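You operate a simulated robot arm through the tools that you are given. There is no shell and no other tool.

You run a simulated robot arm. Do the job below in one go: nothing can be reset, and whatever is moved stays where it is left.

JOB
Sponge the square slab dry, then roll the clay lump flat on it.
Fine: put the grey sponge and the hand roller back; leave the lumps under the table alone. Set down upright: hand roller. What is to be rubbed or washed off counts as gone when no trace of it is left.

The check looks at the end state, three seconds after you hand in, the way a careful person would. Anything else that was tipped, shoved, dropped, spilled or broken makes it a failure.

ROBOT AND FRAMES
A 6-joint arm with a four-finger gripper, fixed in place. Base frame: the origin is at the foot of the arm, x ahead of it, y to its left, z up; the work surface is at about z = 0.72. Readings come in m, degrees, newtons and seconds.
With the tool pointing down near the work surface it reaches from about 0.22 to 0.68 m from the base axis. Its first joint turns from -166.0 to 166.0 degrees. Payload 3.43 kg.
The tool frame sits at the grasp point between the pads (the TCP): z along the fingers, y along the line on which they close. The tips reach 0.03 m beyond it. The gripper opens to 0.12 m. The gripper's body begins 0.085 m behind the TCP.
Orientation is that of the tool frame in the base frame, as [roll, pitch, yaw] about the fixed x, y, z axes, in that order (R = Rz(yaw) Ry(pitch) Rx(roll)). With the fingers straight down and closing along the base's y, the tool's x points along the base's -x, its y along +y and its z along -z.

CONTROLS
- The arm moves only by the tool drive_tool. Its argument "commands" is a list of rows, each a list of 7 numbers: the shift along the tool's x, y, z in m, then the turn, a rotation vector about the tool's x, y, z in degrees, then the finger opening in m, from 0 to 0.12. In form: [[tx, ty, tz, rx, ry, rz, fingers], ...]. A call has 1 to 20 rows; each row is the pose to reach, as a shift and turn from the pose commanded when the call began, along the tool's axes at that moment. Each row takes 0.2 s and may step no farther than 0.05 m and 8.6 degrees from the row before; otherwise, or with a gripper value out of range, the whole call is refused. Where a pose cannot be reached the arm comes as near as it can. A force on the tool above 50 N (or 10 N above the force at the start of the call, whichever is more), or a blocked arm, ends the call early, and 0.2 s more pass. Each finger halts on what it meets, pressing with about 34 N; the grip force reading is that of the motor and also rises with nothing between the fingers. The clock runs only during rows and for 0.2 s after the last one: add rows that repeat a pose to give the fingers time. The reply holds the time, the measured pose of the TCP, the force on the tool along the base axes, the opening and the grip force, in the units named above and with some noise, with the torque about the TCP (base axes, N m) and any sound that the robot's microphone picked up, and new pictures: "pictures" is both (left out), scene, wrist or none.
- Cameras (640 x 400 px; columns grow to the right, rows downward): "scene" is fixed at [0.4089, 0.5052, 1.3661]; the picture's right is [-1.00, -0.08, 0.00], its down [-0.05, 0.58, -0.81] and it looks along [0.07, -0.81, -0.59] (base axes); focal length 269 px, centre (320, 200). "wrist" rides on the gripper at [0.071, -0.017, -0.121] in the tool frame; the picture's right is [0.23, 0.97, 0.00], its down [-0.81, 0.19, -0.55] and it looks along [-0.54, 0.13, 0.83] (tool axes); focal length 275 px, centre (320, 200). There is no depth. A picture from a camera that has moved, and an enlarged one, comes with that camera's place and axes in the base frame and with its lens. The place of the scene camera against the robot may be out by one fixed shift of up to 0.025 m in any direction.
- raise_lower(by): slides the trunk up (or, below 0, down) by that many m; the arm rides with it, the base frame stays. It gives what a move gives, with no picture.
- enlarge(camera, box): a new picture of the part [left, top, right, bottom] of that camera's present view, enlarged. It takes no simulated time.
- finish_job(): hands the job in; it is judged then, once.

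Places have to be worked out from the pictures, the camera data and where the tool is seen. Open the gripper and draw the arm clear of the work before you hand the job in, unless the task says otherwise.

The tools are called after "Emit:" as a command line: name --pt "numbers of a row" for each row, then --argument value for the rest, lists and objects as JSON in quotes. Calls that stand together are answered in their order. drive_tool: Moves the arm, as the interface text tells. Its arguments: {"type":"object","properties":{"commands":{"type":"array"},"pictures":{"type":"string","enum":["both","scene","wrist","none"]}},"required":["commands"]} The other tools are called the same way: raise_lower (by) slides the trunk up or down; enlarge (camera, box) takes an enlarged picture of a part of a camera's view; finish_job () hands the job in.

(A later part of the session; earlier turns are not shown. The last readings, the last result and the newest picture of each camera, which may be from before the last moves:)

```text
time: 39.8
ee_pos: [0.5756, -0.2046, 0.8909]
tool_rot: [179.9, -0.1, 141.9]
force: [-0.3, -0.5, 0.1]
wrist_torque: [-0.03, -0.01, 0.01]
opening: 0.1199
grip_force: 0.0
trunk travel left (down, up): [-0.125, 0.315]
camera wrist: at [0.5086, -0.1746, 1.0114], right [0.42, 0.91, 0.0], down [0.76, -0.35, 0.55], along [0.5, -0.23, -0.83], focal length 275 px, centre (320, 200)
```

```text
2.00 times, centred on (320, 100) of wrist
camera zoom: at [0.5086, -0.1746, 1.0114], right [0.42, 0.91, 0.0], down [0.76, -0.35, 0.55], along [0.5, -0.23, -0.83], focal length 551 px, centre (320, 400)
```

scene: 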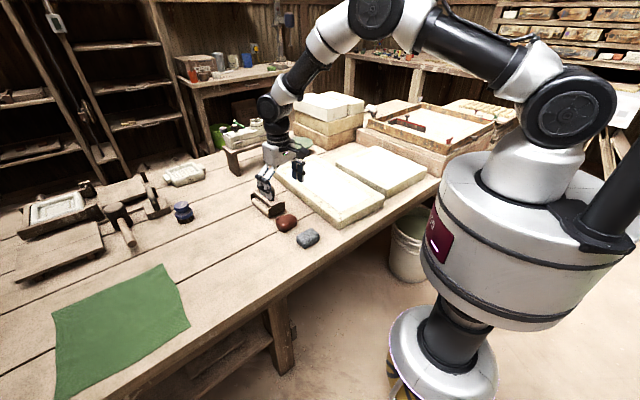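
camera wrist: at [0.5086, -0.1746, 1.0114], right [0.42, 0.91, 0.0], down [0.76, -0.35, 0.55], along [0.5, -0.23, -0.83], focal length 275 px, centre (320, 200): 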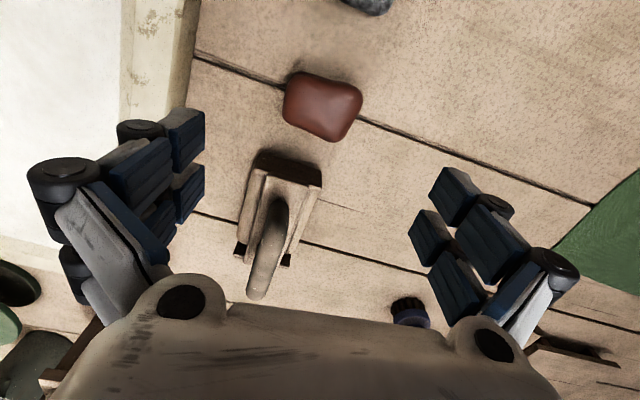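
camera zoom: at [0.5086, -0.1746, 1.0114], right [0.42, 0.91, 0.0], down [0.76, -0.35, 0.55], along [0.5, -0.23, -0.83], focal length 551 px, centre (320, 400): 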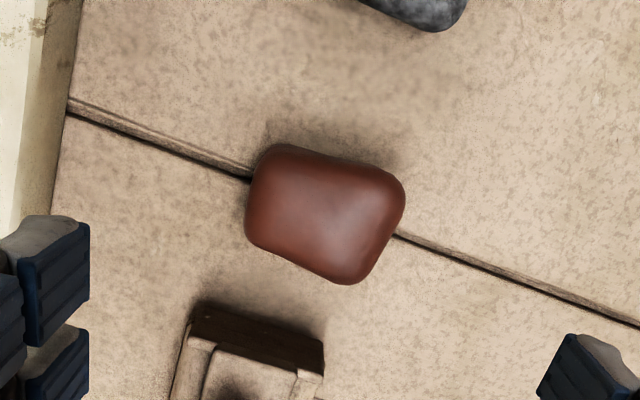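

The clay is centred between the fingers with clear room on both sides. Descending with 0.10 opening.

Emit:
drive_tool --pt "0 0 0.0 0 0 0 0.1" --pt "0 0 0.03 0 0 0 0.1" --pt "0 0 0.06 0 0 0 0.1" --pt "0 0 0.09 0 0 0 0.1" --pt "0 0 0.115 0 0 0 0.1" --pt "0 0 0.125 0 0 0 0.1" --pt "0 0 0.125 0 0 0 0.1"

Emit:
enlarge --camera "scene" --box '[235, 160, 335, 250]'

```text
time: 41.4
ee_pos: [0.5763, -0.2041, 0.7667]
tool_rot: [-180.0, 0.0, 142.0]
force: [-0.2, 0.5, 0.2]
wrist_torque: [0.01, 0.0, 0.01]
opening: 0.0999
grip_force: 0.2
trunk travel left (down, up): [-0.125, 0.315]
camera wrist: at [0.5092, -0.1744, 0.8865], right [0.42, 0.91, 0.0], down [0.76, -0.35, 0.55], along [0.5, -0.23, -0.83], focal length 275 px, centre (320, 200)
```

scene: 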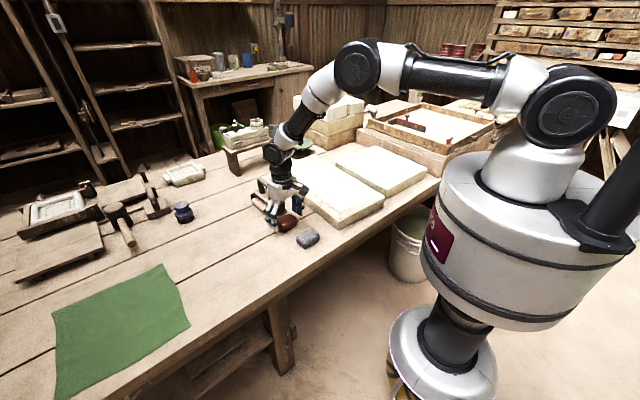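
wrist: 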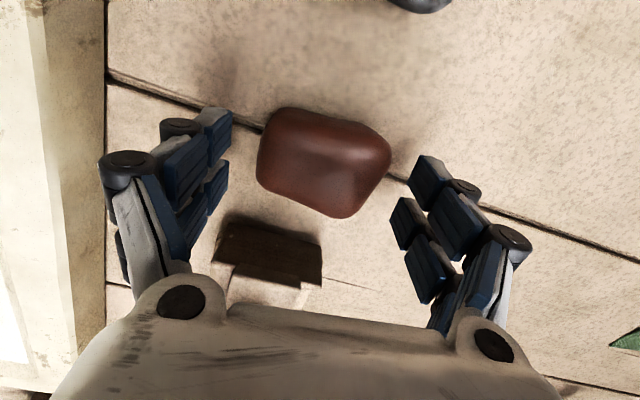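

```text
4.44 times, centred on (285, 205) of scene
camera zoom: at [0.4089, 0.5052, 1.3661], right [-1.0, -0.08, 0.0], down [-0.05, 0.58, -0.81], along [0.07, -0.81, -0.59], focal length 1194 px, centre (476, 178)
```

zoom: 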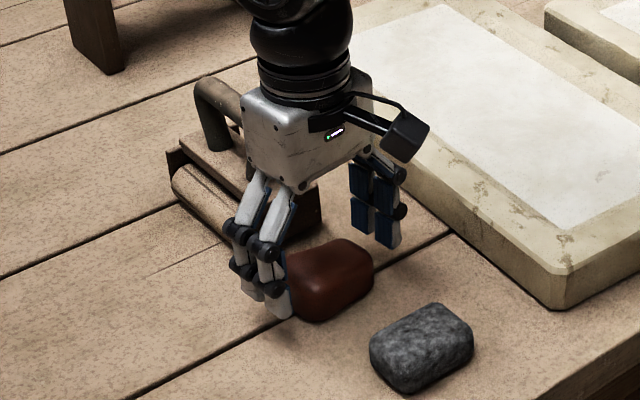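

Fingers straddle the clay without any contact. Lower 3 mm and close.

Emit:
drive_tool --pt "0 0 0.003 0 0 0 0.09" --pt "0 0 0.003 0 0 0 0.075" --pt "0 0 0.003 0 0 0 0.06" --pt "0 0 0.003 0 0 0 0.045" --pt "0 0 0.003 0 0 0 0.04" --pt "0 0 0.003 0 0 0 0.04" --pt "0 0 0.003 0 0 0 0.04"

```text
time: 43.0
ee_pos: [0.5758, -0.2058, 0.7634]
tool_rot: [179.9, -0.1, 142.0]
force: [1.1, 0.7, 2.4]
wrist_torque: [-0.1, 0.05, -0.03]
opening: 0.0714
grip_force: 34.3
trunk travel left (down, up): [-0.125, 0.315]
camera wrist: at [0.509, -0.1746, 0.8837], right [0.42, 0.91, 0.0], down [0.76, -0.35, 0.55], along [0.5, -0.23, -0.83], focal length 275 px, centre (320, 200)
```

scene: 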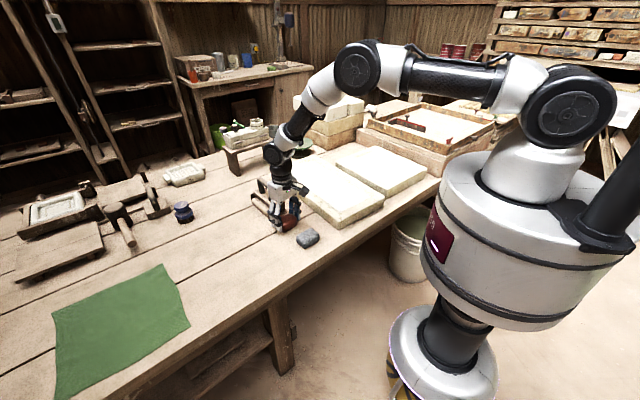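
wrist: 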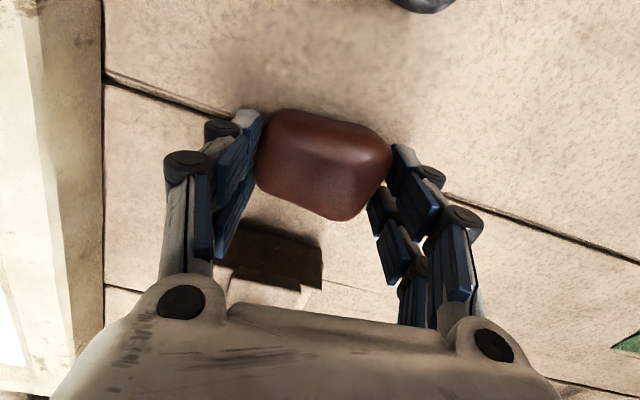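

Clay held at 71 mm. Lift straight up first, then carry it to the middle of the square slab.

Emit:
drive_tool --pt "0 0 -0.02 0 0 0 0.04" --pt "0 0 -0.05 0 0 0 0.04" --pt "0 0 -0.09 0 0 0 0.04" --pt "0 0 -0.13 0 0 0 0.04" --pt "0.0 -0.02 -0.15 0 0 0 0.04" --pt "0.0045 -0.06 -0.15 0 0 0 0.04" --pt "0.009 -0.105 -0.15 0 0 0 0.04" --pt "0.0135 -0.15 -0.15 0 0 0 0.04" --pt "0.018 -0.195 -0.15 0 0 0 0.04" --pt "0.0225 -0.24 -0.15 0 0 0 0.04" --pt "0.027 -0.285 -0.15 0 0 1 0.04" --pt "0.0315 -0.33 -0.15 0 0 2 0.04" --pt "0.036 -0.375 -0.15 0 0 3 0.04" --pt "0.0405 -0.42 -0.15 0 0 4 0.04" --pt "0.045 -0.46 -0.15 0 0 5 0.04" --pt "0.0495 -0.495 -0.15 0 0 6 0.04" --pt "0.0507 -0.5147 -0.15 0 0 7 0.04" --pt "0.0507 -0.5147 -0.13 0 0 7 0.04"

```text
time: 46.8
ee_pos: [0.2177, -0.5794, 0.8912]
tool_rot: [-180.0, 0.0, 135.0]
force: [-0.4, 0.4, -3.1]
wrist_torque: [0.04, 0.0, -0.03]
opening: 0.0712
grip_force: 34.0
trunk travel left (down, up): [-0.125, 0.315]
camera wrist: at [0.1557, -0.5417, 1.0133], right [0.53, 0.85, 0.0], down [0.71, -0.44, 0.55], along [0.47, -0.29, -0.83], focal length 275 px, centre (320, 200)
```

scene: 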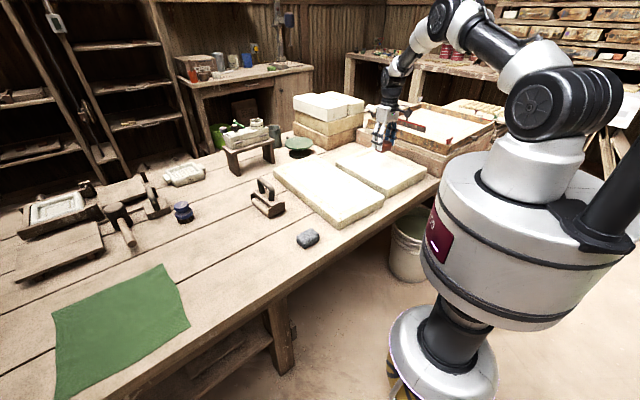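
wrist: 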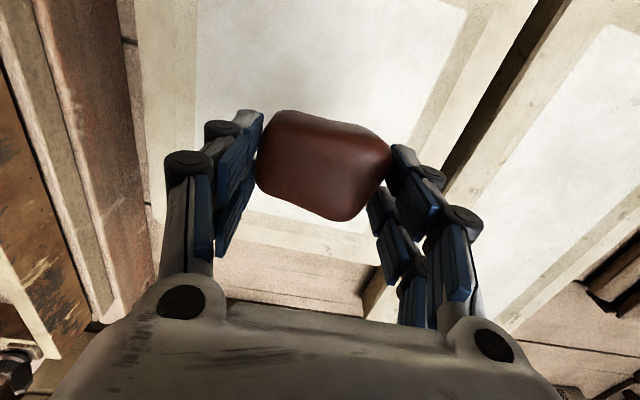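

The slab under the clay is spotless, and the TCP is over the slab's centre. Lowering the clay to the expected contact at z≈0.812.

Emit:
drive_tool --pt "0 0 0.03 0 0 0 0.04" --pt "0 0 0.055 0 0 0 0.04" --pt "0 0 0.07 0 0 0 0.04" --pt "0 0 0.076 0 0 0 0.04" --pictures "none"

Emit:
drive_tool --pt "0 0 0.0015 0 0 0 0.04" --pt "0 0 0.003 0 0 0 0.04" --pictures "none"

```text
time: 47.8
ee_pos: [0.2186, -0.5796, 0.8162]
tool_rot: [180.0, 0.0, 135.0]
force: [1.0, -1.0, -2.8]
wrist_torque: [-0.03, -0.01, 0.01]
opening: 0.0709
grip_force: 34.1
trunk travel left (down, up): [-0.125, 0.315]
```

```text
time: 48.4
ee_pos: [0.2176, -0.5789, 0.8134]
tool_rot: [-180.0, 0.0, 135.0]
force: [0.0, 0.2, -3.4]
wrist_torque: [0.0, 0.03, 0.0]
opening: 0.0711
grip_force: 34.0
trunk travel left (down, up): [-0.125, 0.315]
```

Emit:
drive_tool --pt "0 0 0.001 0 0 0 0.04" --pt "0 0 0.002 0 0 0 0.04" --pictures "none"

```text
time: 49.0
ee_pos: [0.2178, -0.5797, 0.8117]
tool_rot: [179.9, 0.0, 135.0]
force: [0.2, -0.5, -2.7]
wrist_torque: [-0.01, 0.01, -0.01]
opening: 0.071
grip_force: 34.3
trunk travel left (down, up): [-0.125, 0.315]
```

Still only the clay's weight on the tool; a further millimetre or two.

Emit:
drive_tool --pt "0 0 0.001 0 0 0 0.04" --pt "0 0 0.002 0 0 0 0.04" --pictures "none"

```text
time: 49.6
ee_pos: [0.2176, -0.5794, 0.8107]
tool_rot: [-180.0, 0.2, 135.0]
force: [-0.4, 1.4, 2.5]
wrist_torque: [-0.08, 0.07, -0.05]
opening: 0.0713
grip_force: 33.7
trunk travel left (down, up): [-0.125, 0.315]
```

Light contact reached. I open the fingers, lift, and look.

Emit:
drive_tool --pt "0 0 0 0 0 0 0.08" --pt "0 0 0 0 0 0 0.1" --pt "0 0 0 0 0 0 0.11" --pt "0 0 -0.02 0 0 0 0.12" --pt "0 0 -0.05 0 0 0 0.12" --pt "0 0 -0.09 0 0 0 0.12" --pt "0 0 -0.13 0 0 0 0.12"

Emit:
enlarge --camera "scene" --box '[325, 110, 445, 205]'

Emit:
enlarge --camera "scene" --box '[235, 165, 305, 225]'

```text
time: 51.2
ee_pos: [0.2164, -0.5789, 0.9394]
tool_rot: [180.0, 0.0, 135.1]
force: [0.1, 0.6, 0.2]
wrist_torque: [0.0, -0.04, 0.01]
opening: 0.12
grip_force: 0.0
trunk travel left (down, up): [-0.125, 0.315]
camera wrist: at [0.1543, -0.5409, 1.0606], right [0.53, 0.85, 0.0], down [0.71, -0.44, 0.55], along [0.47, -0.29, -0.83], focal length 275 px, centre (320, 200)
```

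scene: 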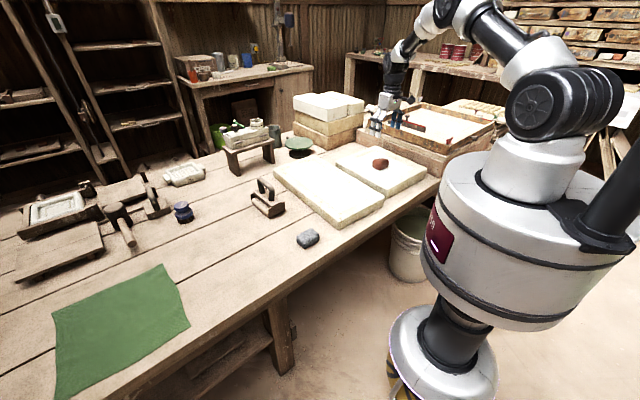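
wrist: 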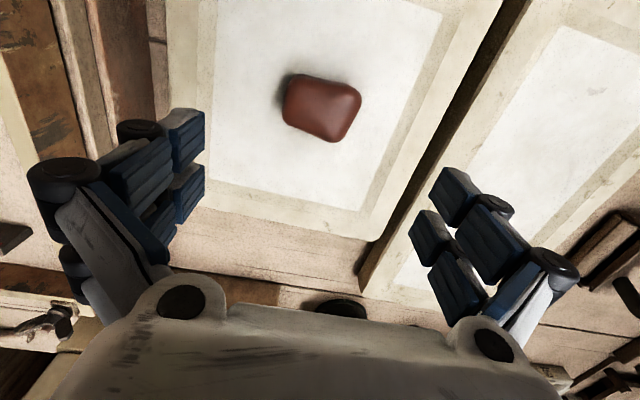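

```text
4.21 times, centred on (385, 158) of scene
camera zoom: at [0.4089, 0.5052, 1.3661], right [-1.0, -0.08, 0.0], down [-0.05, 0.58, -0.81], along [0.07, -0.81, -0.59], focal length 1131 px, centre (46, 379)
```

zoom: 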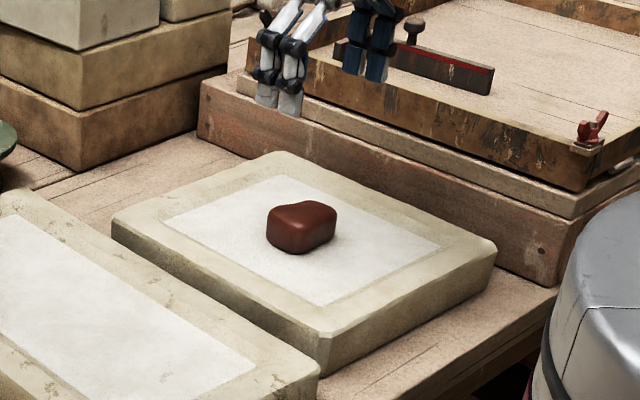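

```text
6.67 times, centred on (270, 195) of scene
camera zoom: at [0.4089, 0.5052, 1.3661], right [-1.0, -0.08, 0.0], down [-0.05, 0.58, -0.81], along [0.07, -0.81, -0.59], focal length 1791 px, centre (653, 233)
```

zoom: 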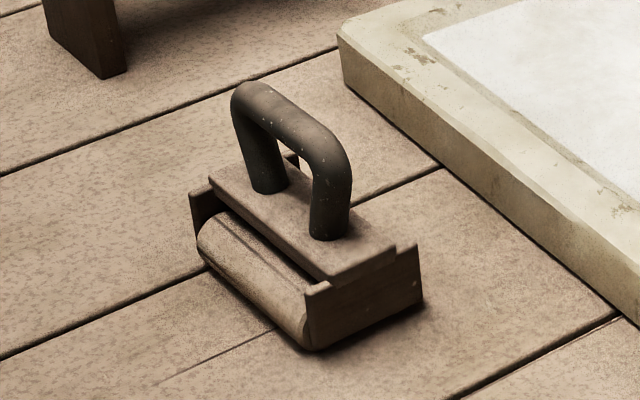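

The clay sits centrally on the slab. The roller's handle bar is about (0.657,-0.30,0.83), r≈0.72, beyond the vertical-tool reach, so I'll tilt the tool 15° outward along the bar and hover near it for a look.

Emit:
drive_tool --pt "0 0.02 -0.02 0 0 0 0.12" --pt "-0.003 0.06 -0.02 0 0 0 0.12" --pt "-0.006 0.105 -0.02 0 -1 0 0.12" --pt "-0.01 0.15 -0.02 0 -2 0 0.12" --pt "-0.014 0.195 -0.02 0 -4 0 0.12" --pt "-0.018 0.24 -0.02 0 -6 0 0.12" --pt "-0.022 0.285 -0.02 0 -8 0 0.11" --pt "-0.026 0.33 -0.02 0 -10 0 0.1" --pt "-0.03 0.375 -0.02 0 -11 0 0.1" --pt "-0.034 0.42 -0.02 0 -12 0 0.1" --pt "-0.038 0.46 -0.02 0 -13 0 0.1" --pt "-0.039 0.49 -0.02 0 -14 0 0.1" --pt "-0.039 0.504 -0.02 0 -15 0 0.1" --pt "-0.039 0.504 -0.02 0 -15 0 0.1"

```text
time: 54.2
ee_pos: [0.602, -0.2506, 0.9602]
tool_rot: [-179.9, 15.0, 135.0]
force: [0.2, 0.2, -0.5]
wrist_torque: [-0.01, 0.01, -0.01]
opening: 0.0999
grip_force: 0.0
trunk travel left (down, up): [-0.125, 0.315]
camera wrist: at [0.5195, -0.1918, 1.0577], right [0.53, 0.85, -0.06], down [0.59, -0.32, 0.74], along [0.61, -0.43, -0.67], focal length 275 px, centre (320, 200)
```

scene: 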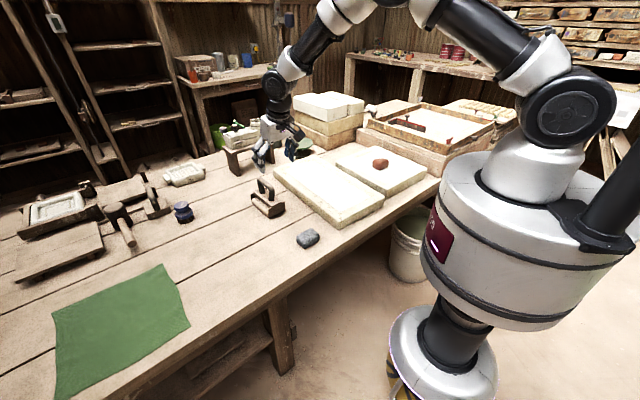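
wrist: 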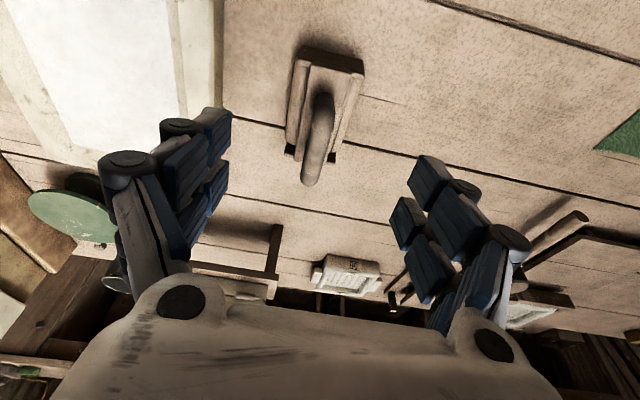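

Emit:
enlarge --camera "wrist" --box '[240, 20, 440, 210]'

```text
2.11 times, centred on (340, 115) of wrist
camera zoom: at [0.5195, -0.1918, 1.0577], right [0.53, 0.85, -0.06], down [0.59, -0.32, 0.74], along [0.61, -0.43, -0.67], focal length 580 px, centre (278, 379)
```

zoom: 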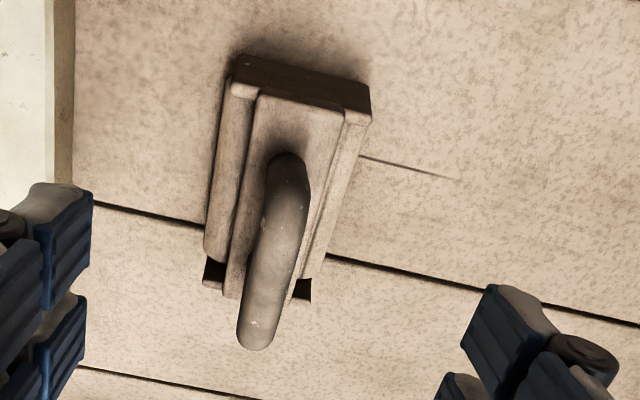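

The bar is centred near p=0.2555, q=0.677, i.e. (0.659,-0.298), at z≈0.83, aligned with the tool within ~2°. I move out above it to z=0.90 to test the reach.

Emit:
drive_tool --pt "-0.014 0.002 0.019 0 0 0 0.09" --pt "-0.028 0.0035 0.038 0 0 0 0.08" --pt "-0.042 0.005 0.058 0 0 0 0.075" --pt "-0.0561 0.007 0.0772 0 0 0 0.075" --pt "-0.0561 0.007 0.0772 0 0 0 0.075"

Emit:
enlarge --camera "wrist" --box '[200, 40, 440, 240]'

```text
time: 55.4
ee_pos: [0.6581, -0.2986, 0.9]
tool_rot: [180.0, 14.9, 135.0]
force: [0.5, -0.5, -0.5]
wrist_torque: [0.01, 0.03, 0.0]
opening: 0.0751
grip_force: 0.1
trunk travel left (down, up): [-0.125, 0.315]
camera wrist: at [0.5765, -0.2399, 0.9977], right [0.53, 0.85, -0.06], down [0.59, -0.32, 0.74], along [0.61, -0.43, -0.67], focal length 275 px, centre (320, 200)
```

scene: 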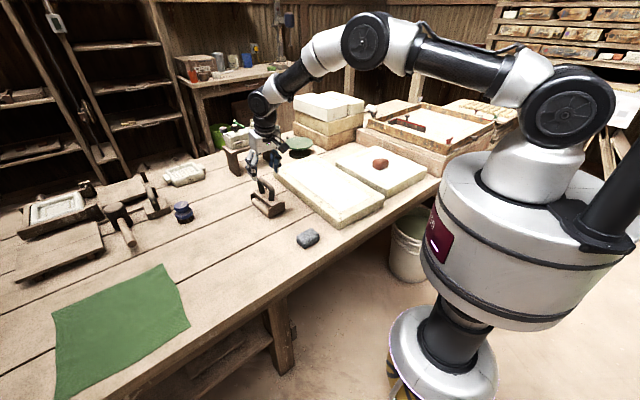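
wrist: 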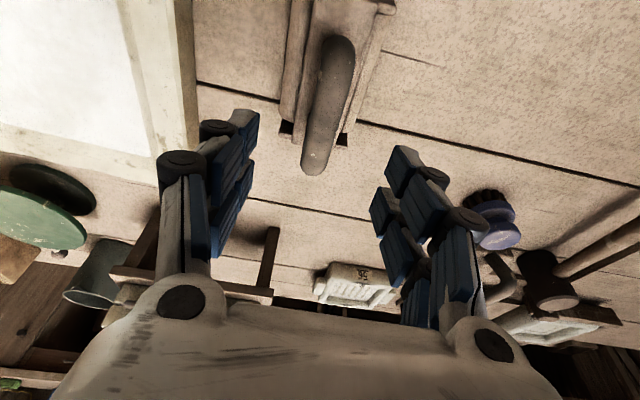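

```text
2.00 times, centred on (320, 140) of wrist
camera zoom: at [0.5765, -0.2399, 0.9977], right [0.53, 0.85, -0.06], down [0.59, -0.32, 0.74], along [0.61, -0.43, -0.67], focal length 551 px, centre (320, 320)
```

zoom: 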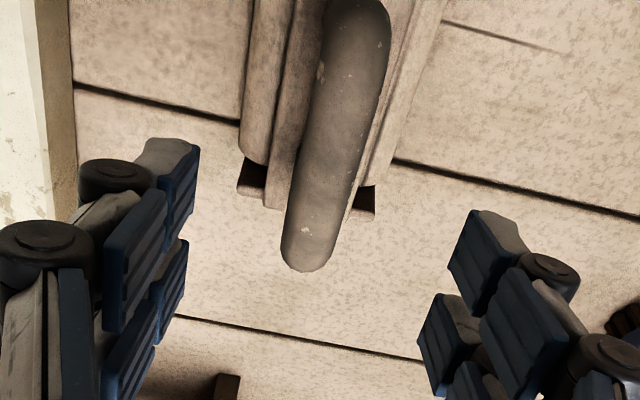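

The bar is centred between the fingers and the pose is reachable. Descend vertically to z≈0.83 around the bar.

Emit:
drive_tool --pt "0.0052 0 0.0193 0 0 0 0.07" --pt "0.0104 0 0.0386 0 0 0 0.07" --pt "0.0142 0 0.0531 0 0 0 0.07" --pt "0.0181 0 0.0676 0 0 0 0.07" --pt "0.0181 0 0.0676 0 0 0 0.07"

Emit:
enlarge --camera "scene" --box '[225, 130, 315, 225]'

Emit:
enlarge --camera "wrist" --box '[150, 40, 500, 290]'

```text
time: 56.6
ee_pos: [0.6604, -0.2983, 0.8296]
tool_rot: [180.0, 15.1, 135.0]
force: [-0.8, -0.3, 0.3]
wrist_torque: [0.0, -0.01, -0.01]
opening: 0.0702
grip_force: 0.1
trunk travel left (down, up): [-0.125, 0.315]
camera wrist: at [0.5767, -0.2395, 0.9274], right [0.53, 0.85, -0.06], down [0.59, -0.32, 0.74], along [0.61, -0.43, -0.67], focal length 275 px, centre (320, 200)
```

scene: 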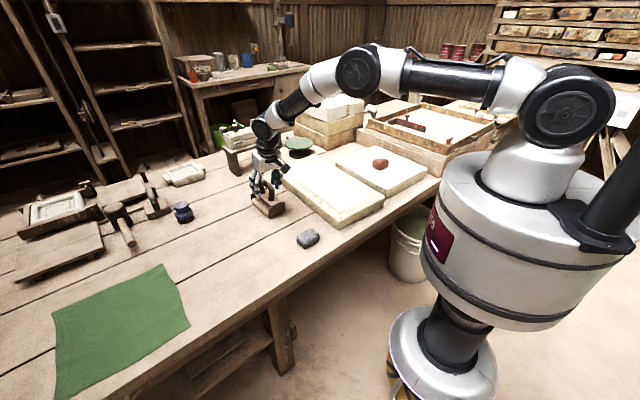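
wrist: 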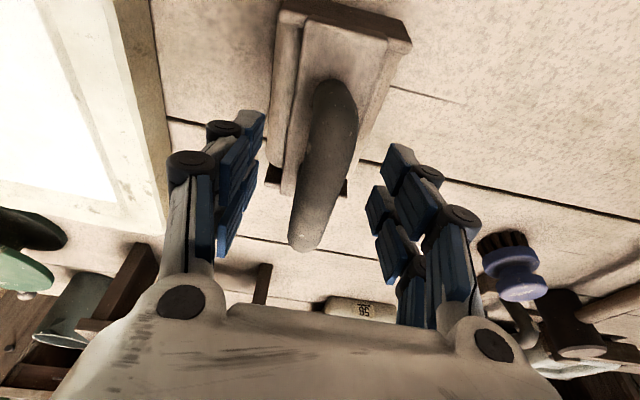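

```text
4.21 times, centred on (270, 178) of scene
camera zoom: at [0.4089, 0.5052, 1.3661], right [-1.0, -0.08, 0.0], down [-0.05, 0.58, -0.81], along [0.07, -0.81, -0.59], focal length 1131 px, centre (530, 295)
```

zoom: 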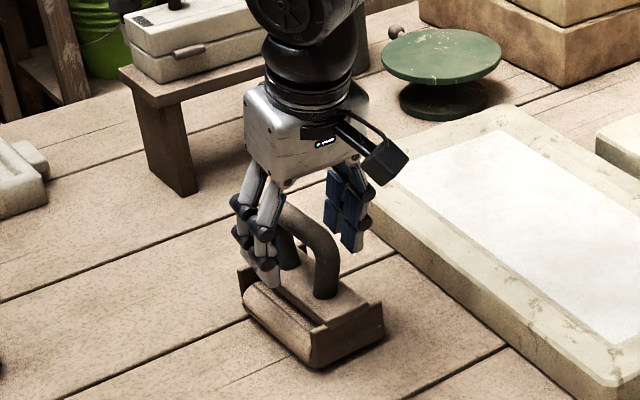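

```text
1.60 times, centred on (325, 165) of wrist
camera zoom: at [0.5767, -0.2395, 0.9274], right [0.53, 0.85, -0.06], down [0.59, -0.32, 0.74], along [0.61, -0.43, -0.67], focal length 440 px, centre (312, 256)
```

zoom: 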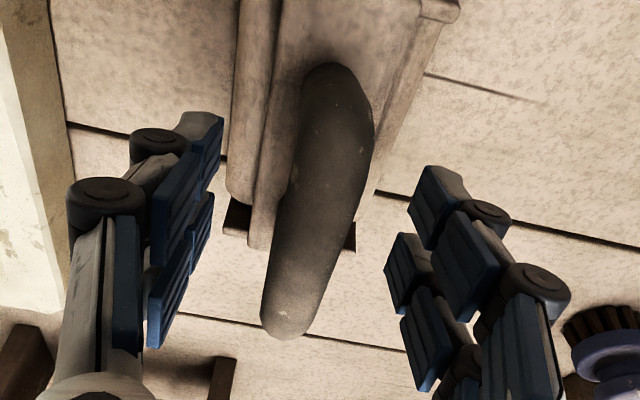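

The bar lies midway between the pads at TCP height. Closing on it.

Emit:
drive_tool --pt "0 0 0 0 0 0 0.05" --pt "0 0 0 0 0 0 0.035" --pt "0 0 0 0 0 0 0.02" --pt "0 0 0 0 0 0 0.005" --pt "0 0 0 0 0 0 0.0" --pt "0 0 0 0 0 0 0.0" --pictures "wrist"

```text
time: 58.0
ee_pos: [0.6585, -0.2962, 0.8293]
tool_rot: [-179.9, 14.9, 135.0]
force: [-0.2, -0.3, 0.0]
wrist_torque: [-0.05, 0.02, 0.12]
opening: 0.0193
grip_force: 33.6
trunk travel left (down, up): [-0.125, 0.315]
camera wrist: at [0.5766, -0.2394, 0.9274], right [0.53, 0.85, -0.06], down [0.59, -0.32, 0.74], along [0.61, -0.43, -0.67], focal length 275 px, centre (320, 200)
```

wrist: 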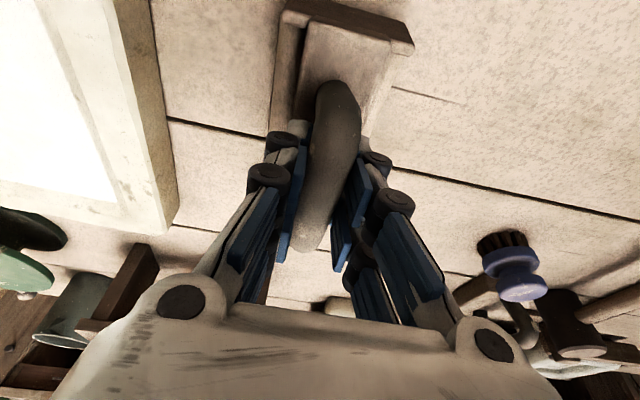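

The handle is gripped (19 mm). Lift 40 mm vertically and check that the roller hangs level.

Emit:
drive_tool --pt "-0.0026 0 -0.0097 0 0 0 0.0" --pt "-0.0052 0 -0.0193 0 0 0 0.0" --pt "-0.0104 0 -0.0386 0 0 0 0.0" --pt "-0.0104 0 -0.0386 0 0 0 0.0"

Emit:
enlarge --camera "scene" --box '[225, 120, 315, 225]'

```text
time: 59.0
ee_pos: [0.6603, -0.2977, 0.8689]
tool_rot: [180.0, 14.9, 135.0]
force: [0.6, 0.2, -3.9]
wrist_torque: [0.04, 0.0, 0.03]
opening: 0.0192
grip_force: 34.1
trunk travel left (down, up): [-0.125, 0.315]
camera wrist: at [0.5771, -0.2398, 0.9676], right [0.53, 0.85, -0.06], down [0.59, -0.32, 0.74], along [0.61, -0.43, -0.67], focal length 275 px, centre (320, 200)
```

scene: 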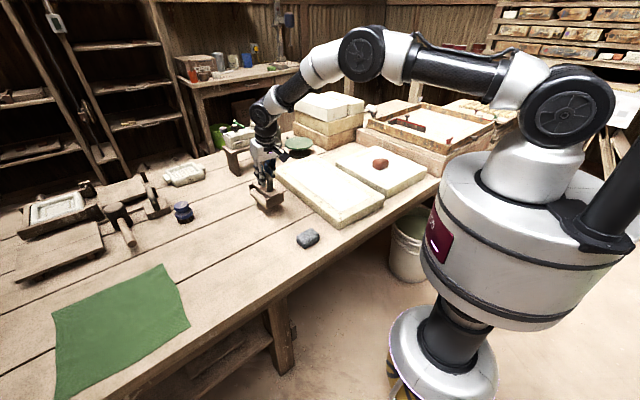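
wrist: 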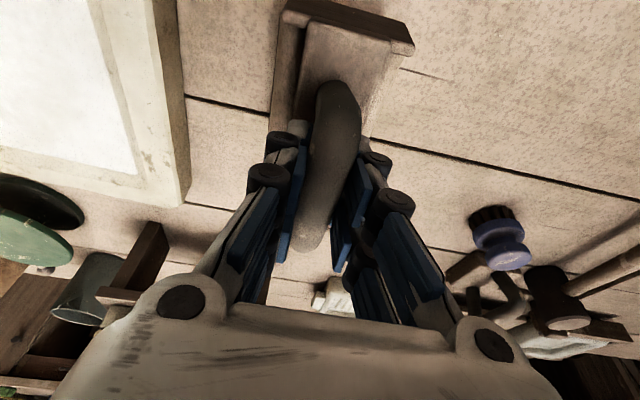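

```text
3.81 times, centred on (270, 172) of scene
camera zoom: at [0.4089, 0.5052, 1.3661], right [-1.0, -0.08, 0.0], down [-0.05, 0.58, -0.81], along [0.07, -0.81, -0.59], focal length 1023 px, centre (510, 305)
```

zoom: 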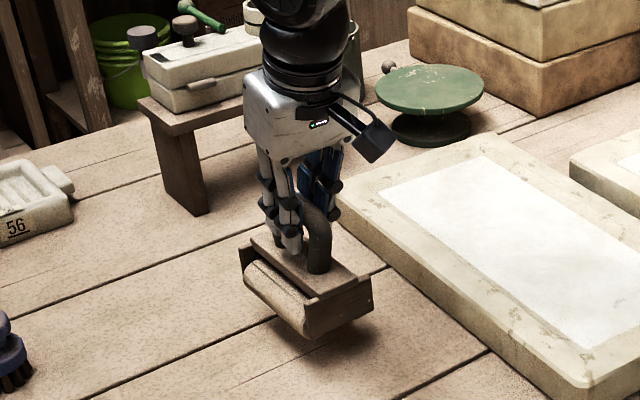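

The roller hangs level with no slip (about 4 N). I lift it higher and carry it, with the same orientation, to above the clay.

Emit:
drive_tool --pt "-0.0113 0 -0.0422 0 0 0 0" --pt "-0.0226 0 -0.0843 0 0 0 0" --pt "-0.0339 0 -0.1265 0 0 0 0" --pt "-0.0248 -0.0426 -0.129 0 0 0 0" --pt "-0.0156 -0.0853 -0.1314 0 0 0 0" --pt "-0.0065 -0.1279 -0.1339 0 0 0 0" --pt "0.0026 -0.1705 -0.1363 0 0 0 0" --pt "0.0118 -0.2131 -0.1388 0 0 0 0" --pt "0.0209 -0.2558 -0.1412 0 0 0 0" --pt "0.03 -0.2984 -0.1437 0 0 0 0" --pt "0.0391 -0.341 -0.1461 0 0 0 0" --pt "0.0483 -0.3837 -0.1486 0 0 0 0" --pt "0.0574 -0.4263 -0.151 0 0 0 0" --pt "0.0665 -0.4689 -0.1535 0 0 0 0" --pt "0.0757 -0.5115 -0.1559 0 0 0 0" --pt "0.0757 -0.5115 -0.1559 0 0 0 0"

Emit:
enlarge --camera "scene" --box '[325, 90, 445, 205]'

```text
time: 62.4
ee_pos: [0.2189, -0.5797, 1.0008]
tool_rot: [180.0, 15.1, 135.0]
force: [0.7, -0.3, -3.5]
wrist_torque: [0.04, 0.04, -0.01]
opening: 0.0195
grip_force: 34.0
trunk travel left (down, up): [-0.125, 0.315]
camera wrist: at [0.1347, -0.5218, 1.0985], right [0.53, 0.85, -0.06], down [0.59, -0.32, 0.74], along [0.61, -0.43, -0.67], focal length 275 px, centre (320, 200)
```

scene: 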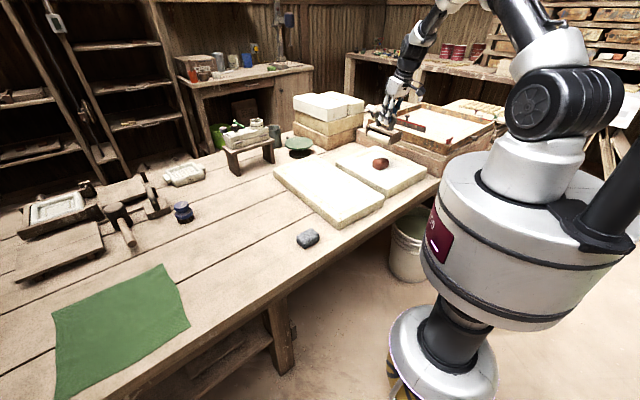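
wrist: 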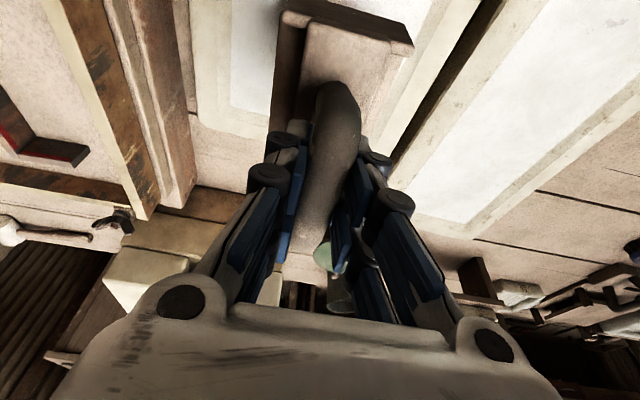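

```text
3.48 times, centred on (385, 148) of scene
camera zoom: at [0.4089, 0.5052, 1.3661], right [-1.0, -0.08, 0.0], down [-0.05, 0.58, -0.81], along [0.07, -0.81, -0.59], focal length 934 px, centre (94, 383)
```

zoom: 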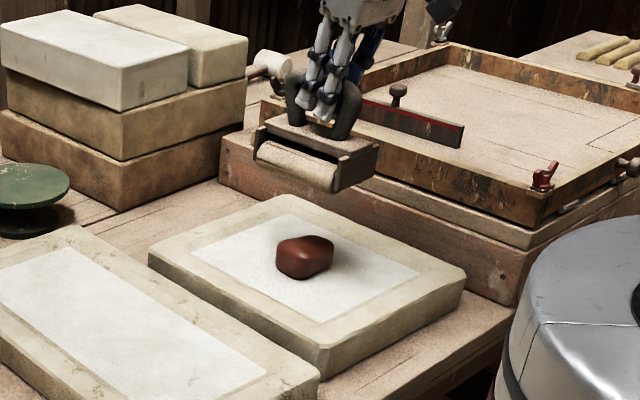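

The roller is right above the clay. Lower to just above the lump's top (expected contact near TCP z≈0.92).

Emit:
drive_tool --pt "0.0078 0 0.029 0 0 0 0" --pt "0.0142 0 0.0531 0 0 0 0" --pt "0.0181 0 0.0676 0 0 0 0" --pictures "scene"

Emit:
enlarge --camera "scene" --box '[325, 110, 445, 205]'

```text
time: 63.2
ee_pos: [0.2189, -0.581, 0.9314]
tool_rot: [-179.9, 14.9, 135.0]
force: [0.3, -0.5, -3.8]
wrist_torque: [0.05, 0.04, -0.01]
opening: 0.0195
grip_force: 33.9
trunk travel left (down, up): [-0.125, 0.315]
```

scene: 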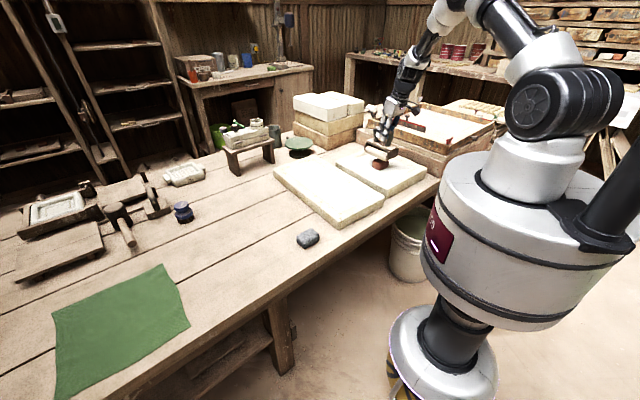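

```text
4.21 times, centred on (385, 158) of scene
camera zoom: at [0.4089, 0.5052, 1.3661], right [-1.0, -0.08, 0.0], down [-0.05, 0.58, -0.81], along [0.07, -0.81, -0.59], focal length 1131 px, centre (46, 379)
```

zoom: 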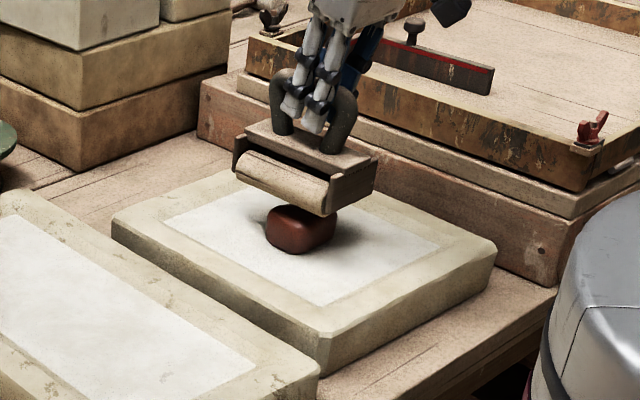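

Just above the clay and centred. Lowering in small steps to find contact.

Emit:
drive_tool --pt "0.0008 0 0.0029 0 0 0 0" --pt "0.0016 0 0.0058 0 0 0 0" --pt "0.0021 0 0.0077 0 0 0 0" --pictures "none"

Emit:
drive_tool --pt "0.0005 0 0.0019 0 0 0 0" --pt "0.001 0 0.0039 0 0 0 0" --pictures "none"

```text
time: 64.0
ee_pos: [0.2183, -0.5799, 0.9216]
tool_rot: [-180.0, 15.0, 135.0]
force: [-0.5, 0.0, -2.9]
wrist_torque: [0.04, 0.02, -0.02]
opening: 0.0192
grip_force: 33.7
trunk travel left (down, up): [-0.125, 0.315]
```

```text
time: 64.6
ee_pos: [0.2175, -0.58, 0.9185]
tool_rot: [-180.0, 15.0, 135.1]
force: [0.3, -0.4, -3.3]
wrist_torque: [0.0, 0.04, 0.02]
opening: 0.0192
grip_force: 34.0
trunk travel left (down, up): [-0.125, 0.315]
```

Emit:
drive_tool --pt "0.0005 0 0.0019 0 0 0 0" --pt "0.001 0 0.0039 0 0 0 0" --pictures "none"

Emit:
drive_tool --pt "0.0005 0 0.0019 0 0 0 0" --pt "0.0008 0 0.0029 0 0 0 0" --pictures "scene"

Emit:
enlarge --camera "scene" --box '[350, 120, 425, 185]'

```text
time: 65.2
ee_pos: [0.2176, -0.5797, 0.915]
tool_rot: [179.9, 15.1, 135.1]
force: [-1.2, 1.7, -0.5]
wrist_torque: [0.21, 0.02, 0.01]
opening: 0.0192
grip_force: 34.0
trunk travel left (down, up): [-0.125, 0.315]
```

```text
time: 65.8
ee_pos: [0.2173, -0.5806, 0.9119]
tool_rot: [-179.9, 15.0, 135.0]
force: [-1.2, 0.5, 6.2]
wrist_torque: [0.3, 0.18, 0.0]
opening: 0.0199
grip_force: 33.5
trunk travel left (down, up): [-0.125, 0.315]
```

scene: 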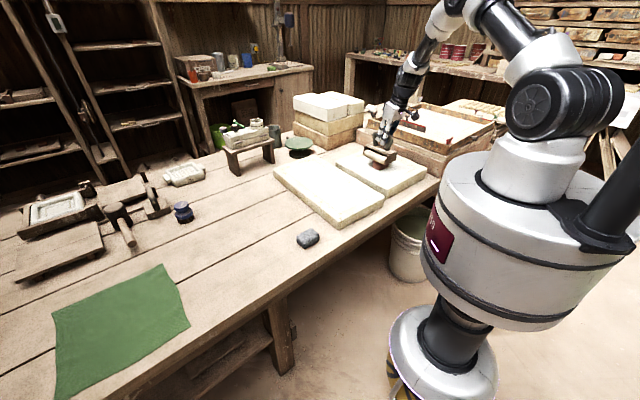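

```text
6.15 times, centred on (388, 152) of scene
camera zoom: at [0.4089, 0.5052, 1.3661], right [-1.0, -0.08, 0.0], down [-0.05, 0.58, -0.81], along [0.07, -0.81, -0.59], focal length 1653 px, centre (-95, 492)
```

zoom: 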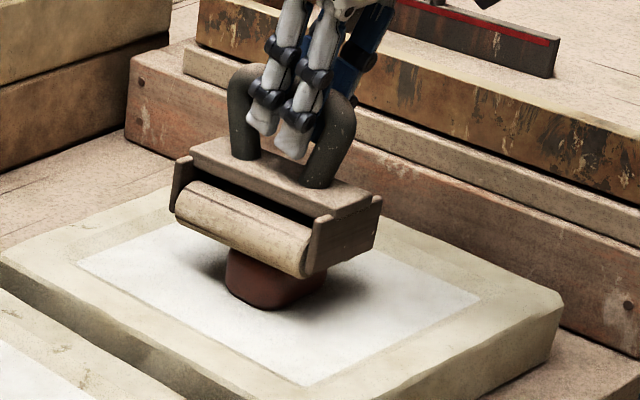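

Contact with the clay at TCP z≈0.915 (lump ≈38 mm high), now ~10 N down. I roll gently back and forth ±30 mm and see how it responds.

Emit:
drive_tool --pt "0 0.01 0 0 0 0 0" --pt "0 0.02 0 0 0 0 0" --pt "0 0.03 0 0 0 0 0" --pt "0 0.02 0 0 0 0 0" --pt "0 0.01 0 0 0 0 0" --pt "0 0 0 0 0 0 0" --pt "0 -0.01 0 0 0 0 0" --pt "0 -0.02 0 0 0 0 0" --pt "0 -0.03 0 0 0 0 0" --pt "0 -0.02 0 0 0 0 0" --pt "0 -0.01 0 0 0 0 0" --pt "0 0 0 0 0 0 0" --pictures "scene"

Emit:
enlarge --camera "scene" --box '[350, 120, 425, 185]'

```text
time: 68.4
ee_pos: [0.218, -0.5793, 0.9111]
tool_rot: [-180.0, 14.9, 135.0]
force: [0.7, -0.6, -0.5]
wrist_torque: [-0.04, 0.08, 0.01]
opening: 0.0196
grip_force: 33.6
trunk travel left (down, up): [-0.125, 0.315]
```

scene: 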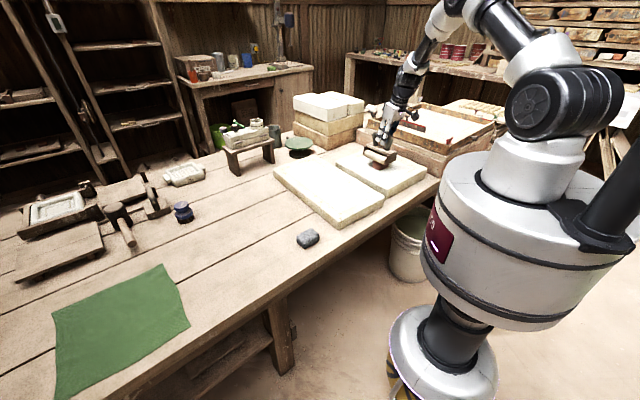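

```text
6.15 times, centred on (388, 152) of scene
camera zoom: at [0.4089, 0.5052, 1.3661], right [-1.0, -0.08, 0.0], down [-0.05, 0.58, -0.81], along [0.07, -0.81, -0.59], focal length 1653 px, centre (-95, 492)
```

zoom: 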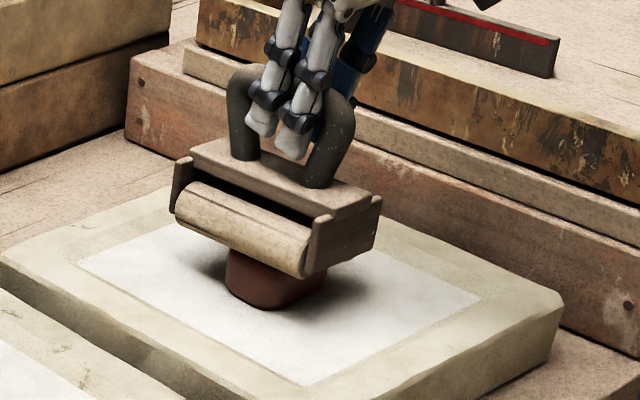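

The reaction dropped after rolling, so the clay yields. I'll lower about 4 mm and roll again.

Emit:
drive_tool --pt "0.0005 0 0.0019 0 0 0 0" --pt "0.001 0 0.0039 0 0 0 0" --pt "0.001 0.012 0.0039 0 0 0 0" --pt "0.001 0.024 0.0039 0 0 0 0" --pt "0.001 0.036 0.0039 0 0 0 0" --pt "0.001 0.024 0.0039 0 0 0 0" --pt "0.001 0.012 0.0039 0 0 0 0" --pt "0.001 0 0.0039 0 0 0 0" --pt "0.001 -0.012 0.0039 0 0 0 0" --pt "0.001 -0.024 0.0039 0 0 0 0" --pt "0.001 -0.036 0.0039 0 0 0 0" --pt "0.001 -0.024 0.0039 0 0 0 0" --pt "0.001 -0.012 0.0039 0 0 0 0" --pt "0.001 0 0.0039 0 0 0 0" --pictures "scene"

Emit:
enlarge --camera "scene" --box '[350, 120, 425, 185]'

```text
time: 71.4
ee_pos: [0.2196, -0.5792, 0.9081]
tool_rot: [179.9, 15.0, 135.1]
force: [0.1, 1.0, -3.1]
wrist_torque: [-0.04, 0.02, -0.03]
opening: 0.0208
grip_force: 34.5
trunk travel left (down, up): [-0.125, 0.315]
```

scene: 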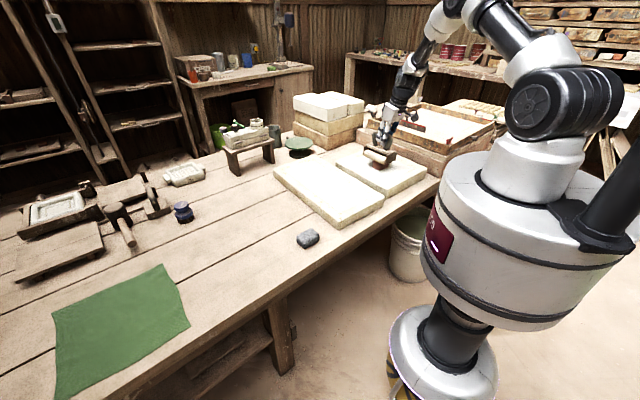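

```text
6.15 times, centred on (388, 152) of scene
camera zoom: at [0.4089, 0.5052, 1.3661], right [-1.0, -0.08, 0.0], down [-0.05, 0.58, -0.81], along [0.07, -0.81, -0.59], focal length 1653 px, centre (-95, 492)
```

zoom: 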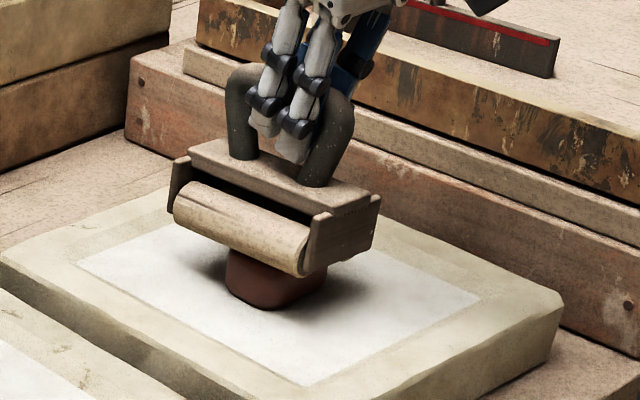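

The gripper dropped but the roller body seems to have stayed, with a slightly larger opening; the handle may have slid in the grip. I take a wrist picture to check.

Emit:
drive_tool --pt "0 0 0 0 0 0 0" --pictures "wrist"

Emit:
enlarge --camera "wrist" --box '[220, 0, 440, 260]'

Emit:
enlarge --camera "scene" --box '[360, 130, 410, 175]'

```text
time: 71.8
ee_pos: [0.2196, -0.5808, 0.9083]
tool_rot: [-179.9, 15.1, 134.9]
force: [0.5, 0.8, -3.6]
wrist_torque: [0.0, 0.04, -0.01]
opening: 0.0206
grip_force: 34.5
trunk travel left (down, up): [-0.125, 0.315]
camera wrist: at [0.1357, -0.5219, 1.0055], right [0.53, 0.85, -0.06], down [0.59, -0.32, 0.74], along [0.61, -0.43, -0.67], focal length 275 px, centre (320, 200)
```

wrist: 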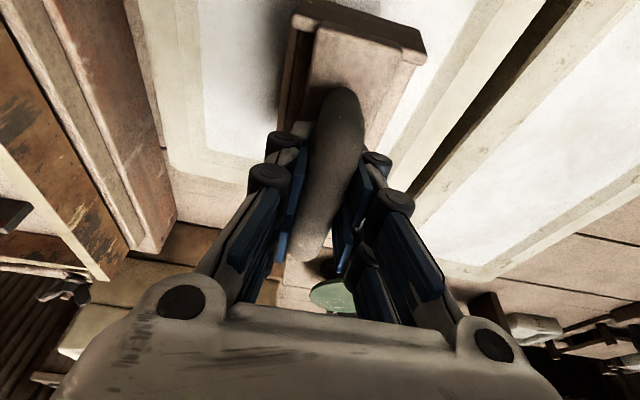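

```text
1.54 times, centred on (330, 130) of wrist
camera zoom: at [0.1357, -0.5219, 1.0055], right [0.53, 0.85, -0.06], down [0.59, -0.32, 0.74], along [0.61, -0.43, -0.67], focal length 424 px, centre (305, 308)
```

zoom: 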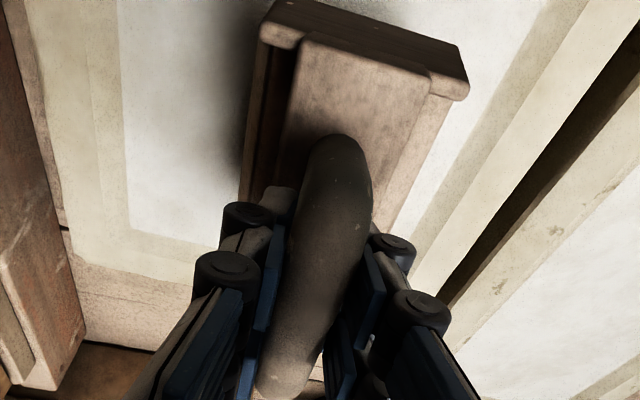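

```text
8.89 times, centred on (385, 152) of scene
camera zoom: at [0.4089, 0.5052, 1.3661], right [-1.0, -0.08, 0.0], down [-0.05, 0.58, -0.81], along [0.07, -0.81, -0.59], focal length 2388 px, centre (-258, 622)
```

zoom: 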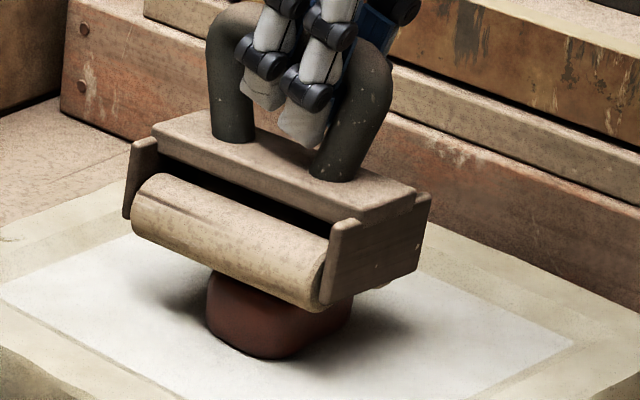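

The clay's shape hasn't changed visibly; the handle slid up about 4 mm in the pads instead. I'll press statically a few mm in small steps to see how much force the grip transmits.

Emit:
drive_tool --pt "0.0005 0 0.0019 0 0 0 0" --pt "0.001 0 0.0039 0 0 0 0" --pictures "none"

Emit:
drive_tool --pt "0.0005 0 0.0019 0 0 0 0" --pictures "none"

Emit:
drive_tool --pt "0.0005 0 0.0019 0 0 0 0"

Emit:
enlarge --camera "scene" --box '[360, 130, 410, 175]'

```text
time: 72.4
ee_pos: [0.2183, -0.5813, 0.9049]
tool_rot: [-179.9, 15.2, 135.0]
force: [0.7, -2.0, 8.8]
wrist_torque: [0.05, 0.0, -0.09]
opening: 0.0209
grip_force: 33.5
trunk travel left (down, up): [-0.125, 0.315]
```

```text
time: 72.8
ee_pos: [0.2185, -0.5816, 0.9035]
tool_rot: [-179.8, 15.3, 135.0]
force: [4.9, -3.5, 15.0]
wrist_torque: [-0.02, -0.21, -0.14]
opening: 0.0208
grip_force: 34.4
trunk travel left (down, up): [-0.125, 0.315]
```

```text
time: 73.2
ee_pos: [0.2182, -0.581, 0.9031]
tool_rot: [-179.7, 15.3, 135.0]
force: [6.8, -6.0, 22.6]
wrist_torque: [-0.01, -0.47, -0.23]
opening: 0.0204
grip_force: 33.9
trunk travel left (down, up): [-0.125, 0.315]
camera wrist: at [0.1355, -0.522, 1.0001], right [0.53, 0.84, -0.06], down [0.59, -0.31, 0.75], along [0.61, -0.43, -0.66], focal length 275 px, centre (320, 200)
```

scene: 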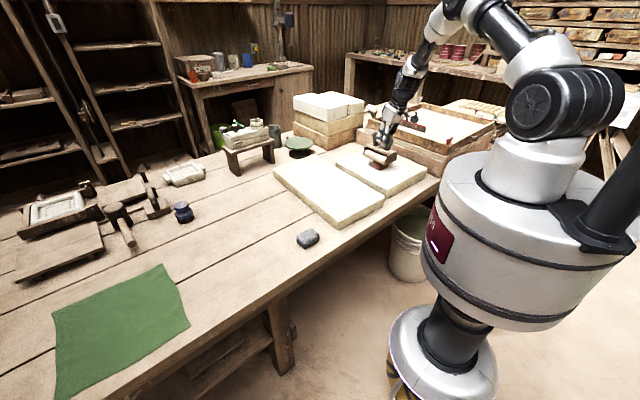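
wrist: 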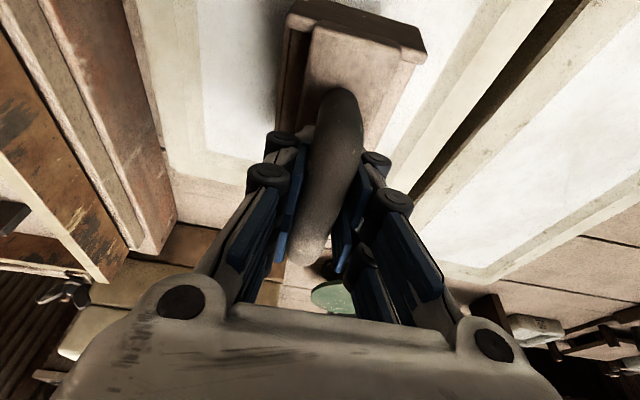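

```text
8.89 times, centred on (385, 152) of scene
camera zoom: at [0.4089, 0.5052, 1.3661], right [-1.0, -0.08, 0.0], down [-0.05, 0.58, -0.81], along [0.07, -0.81, -0.59], focal length 2388 px, centre (-258, 622)
```

zoom: 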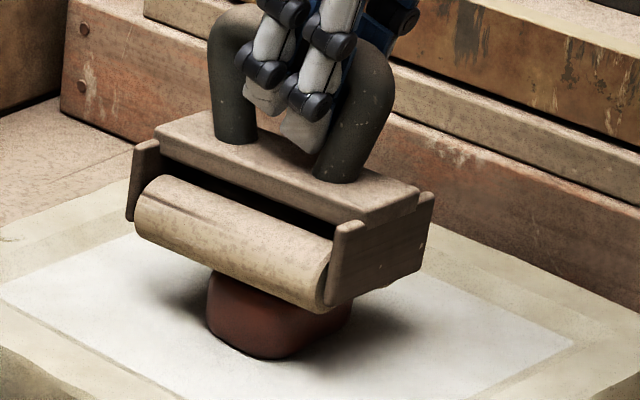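

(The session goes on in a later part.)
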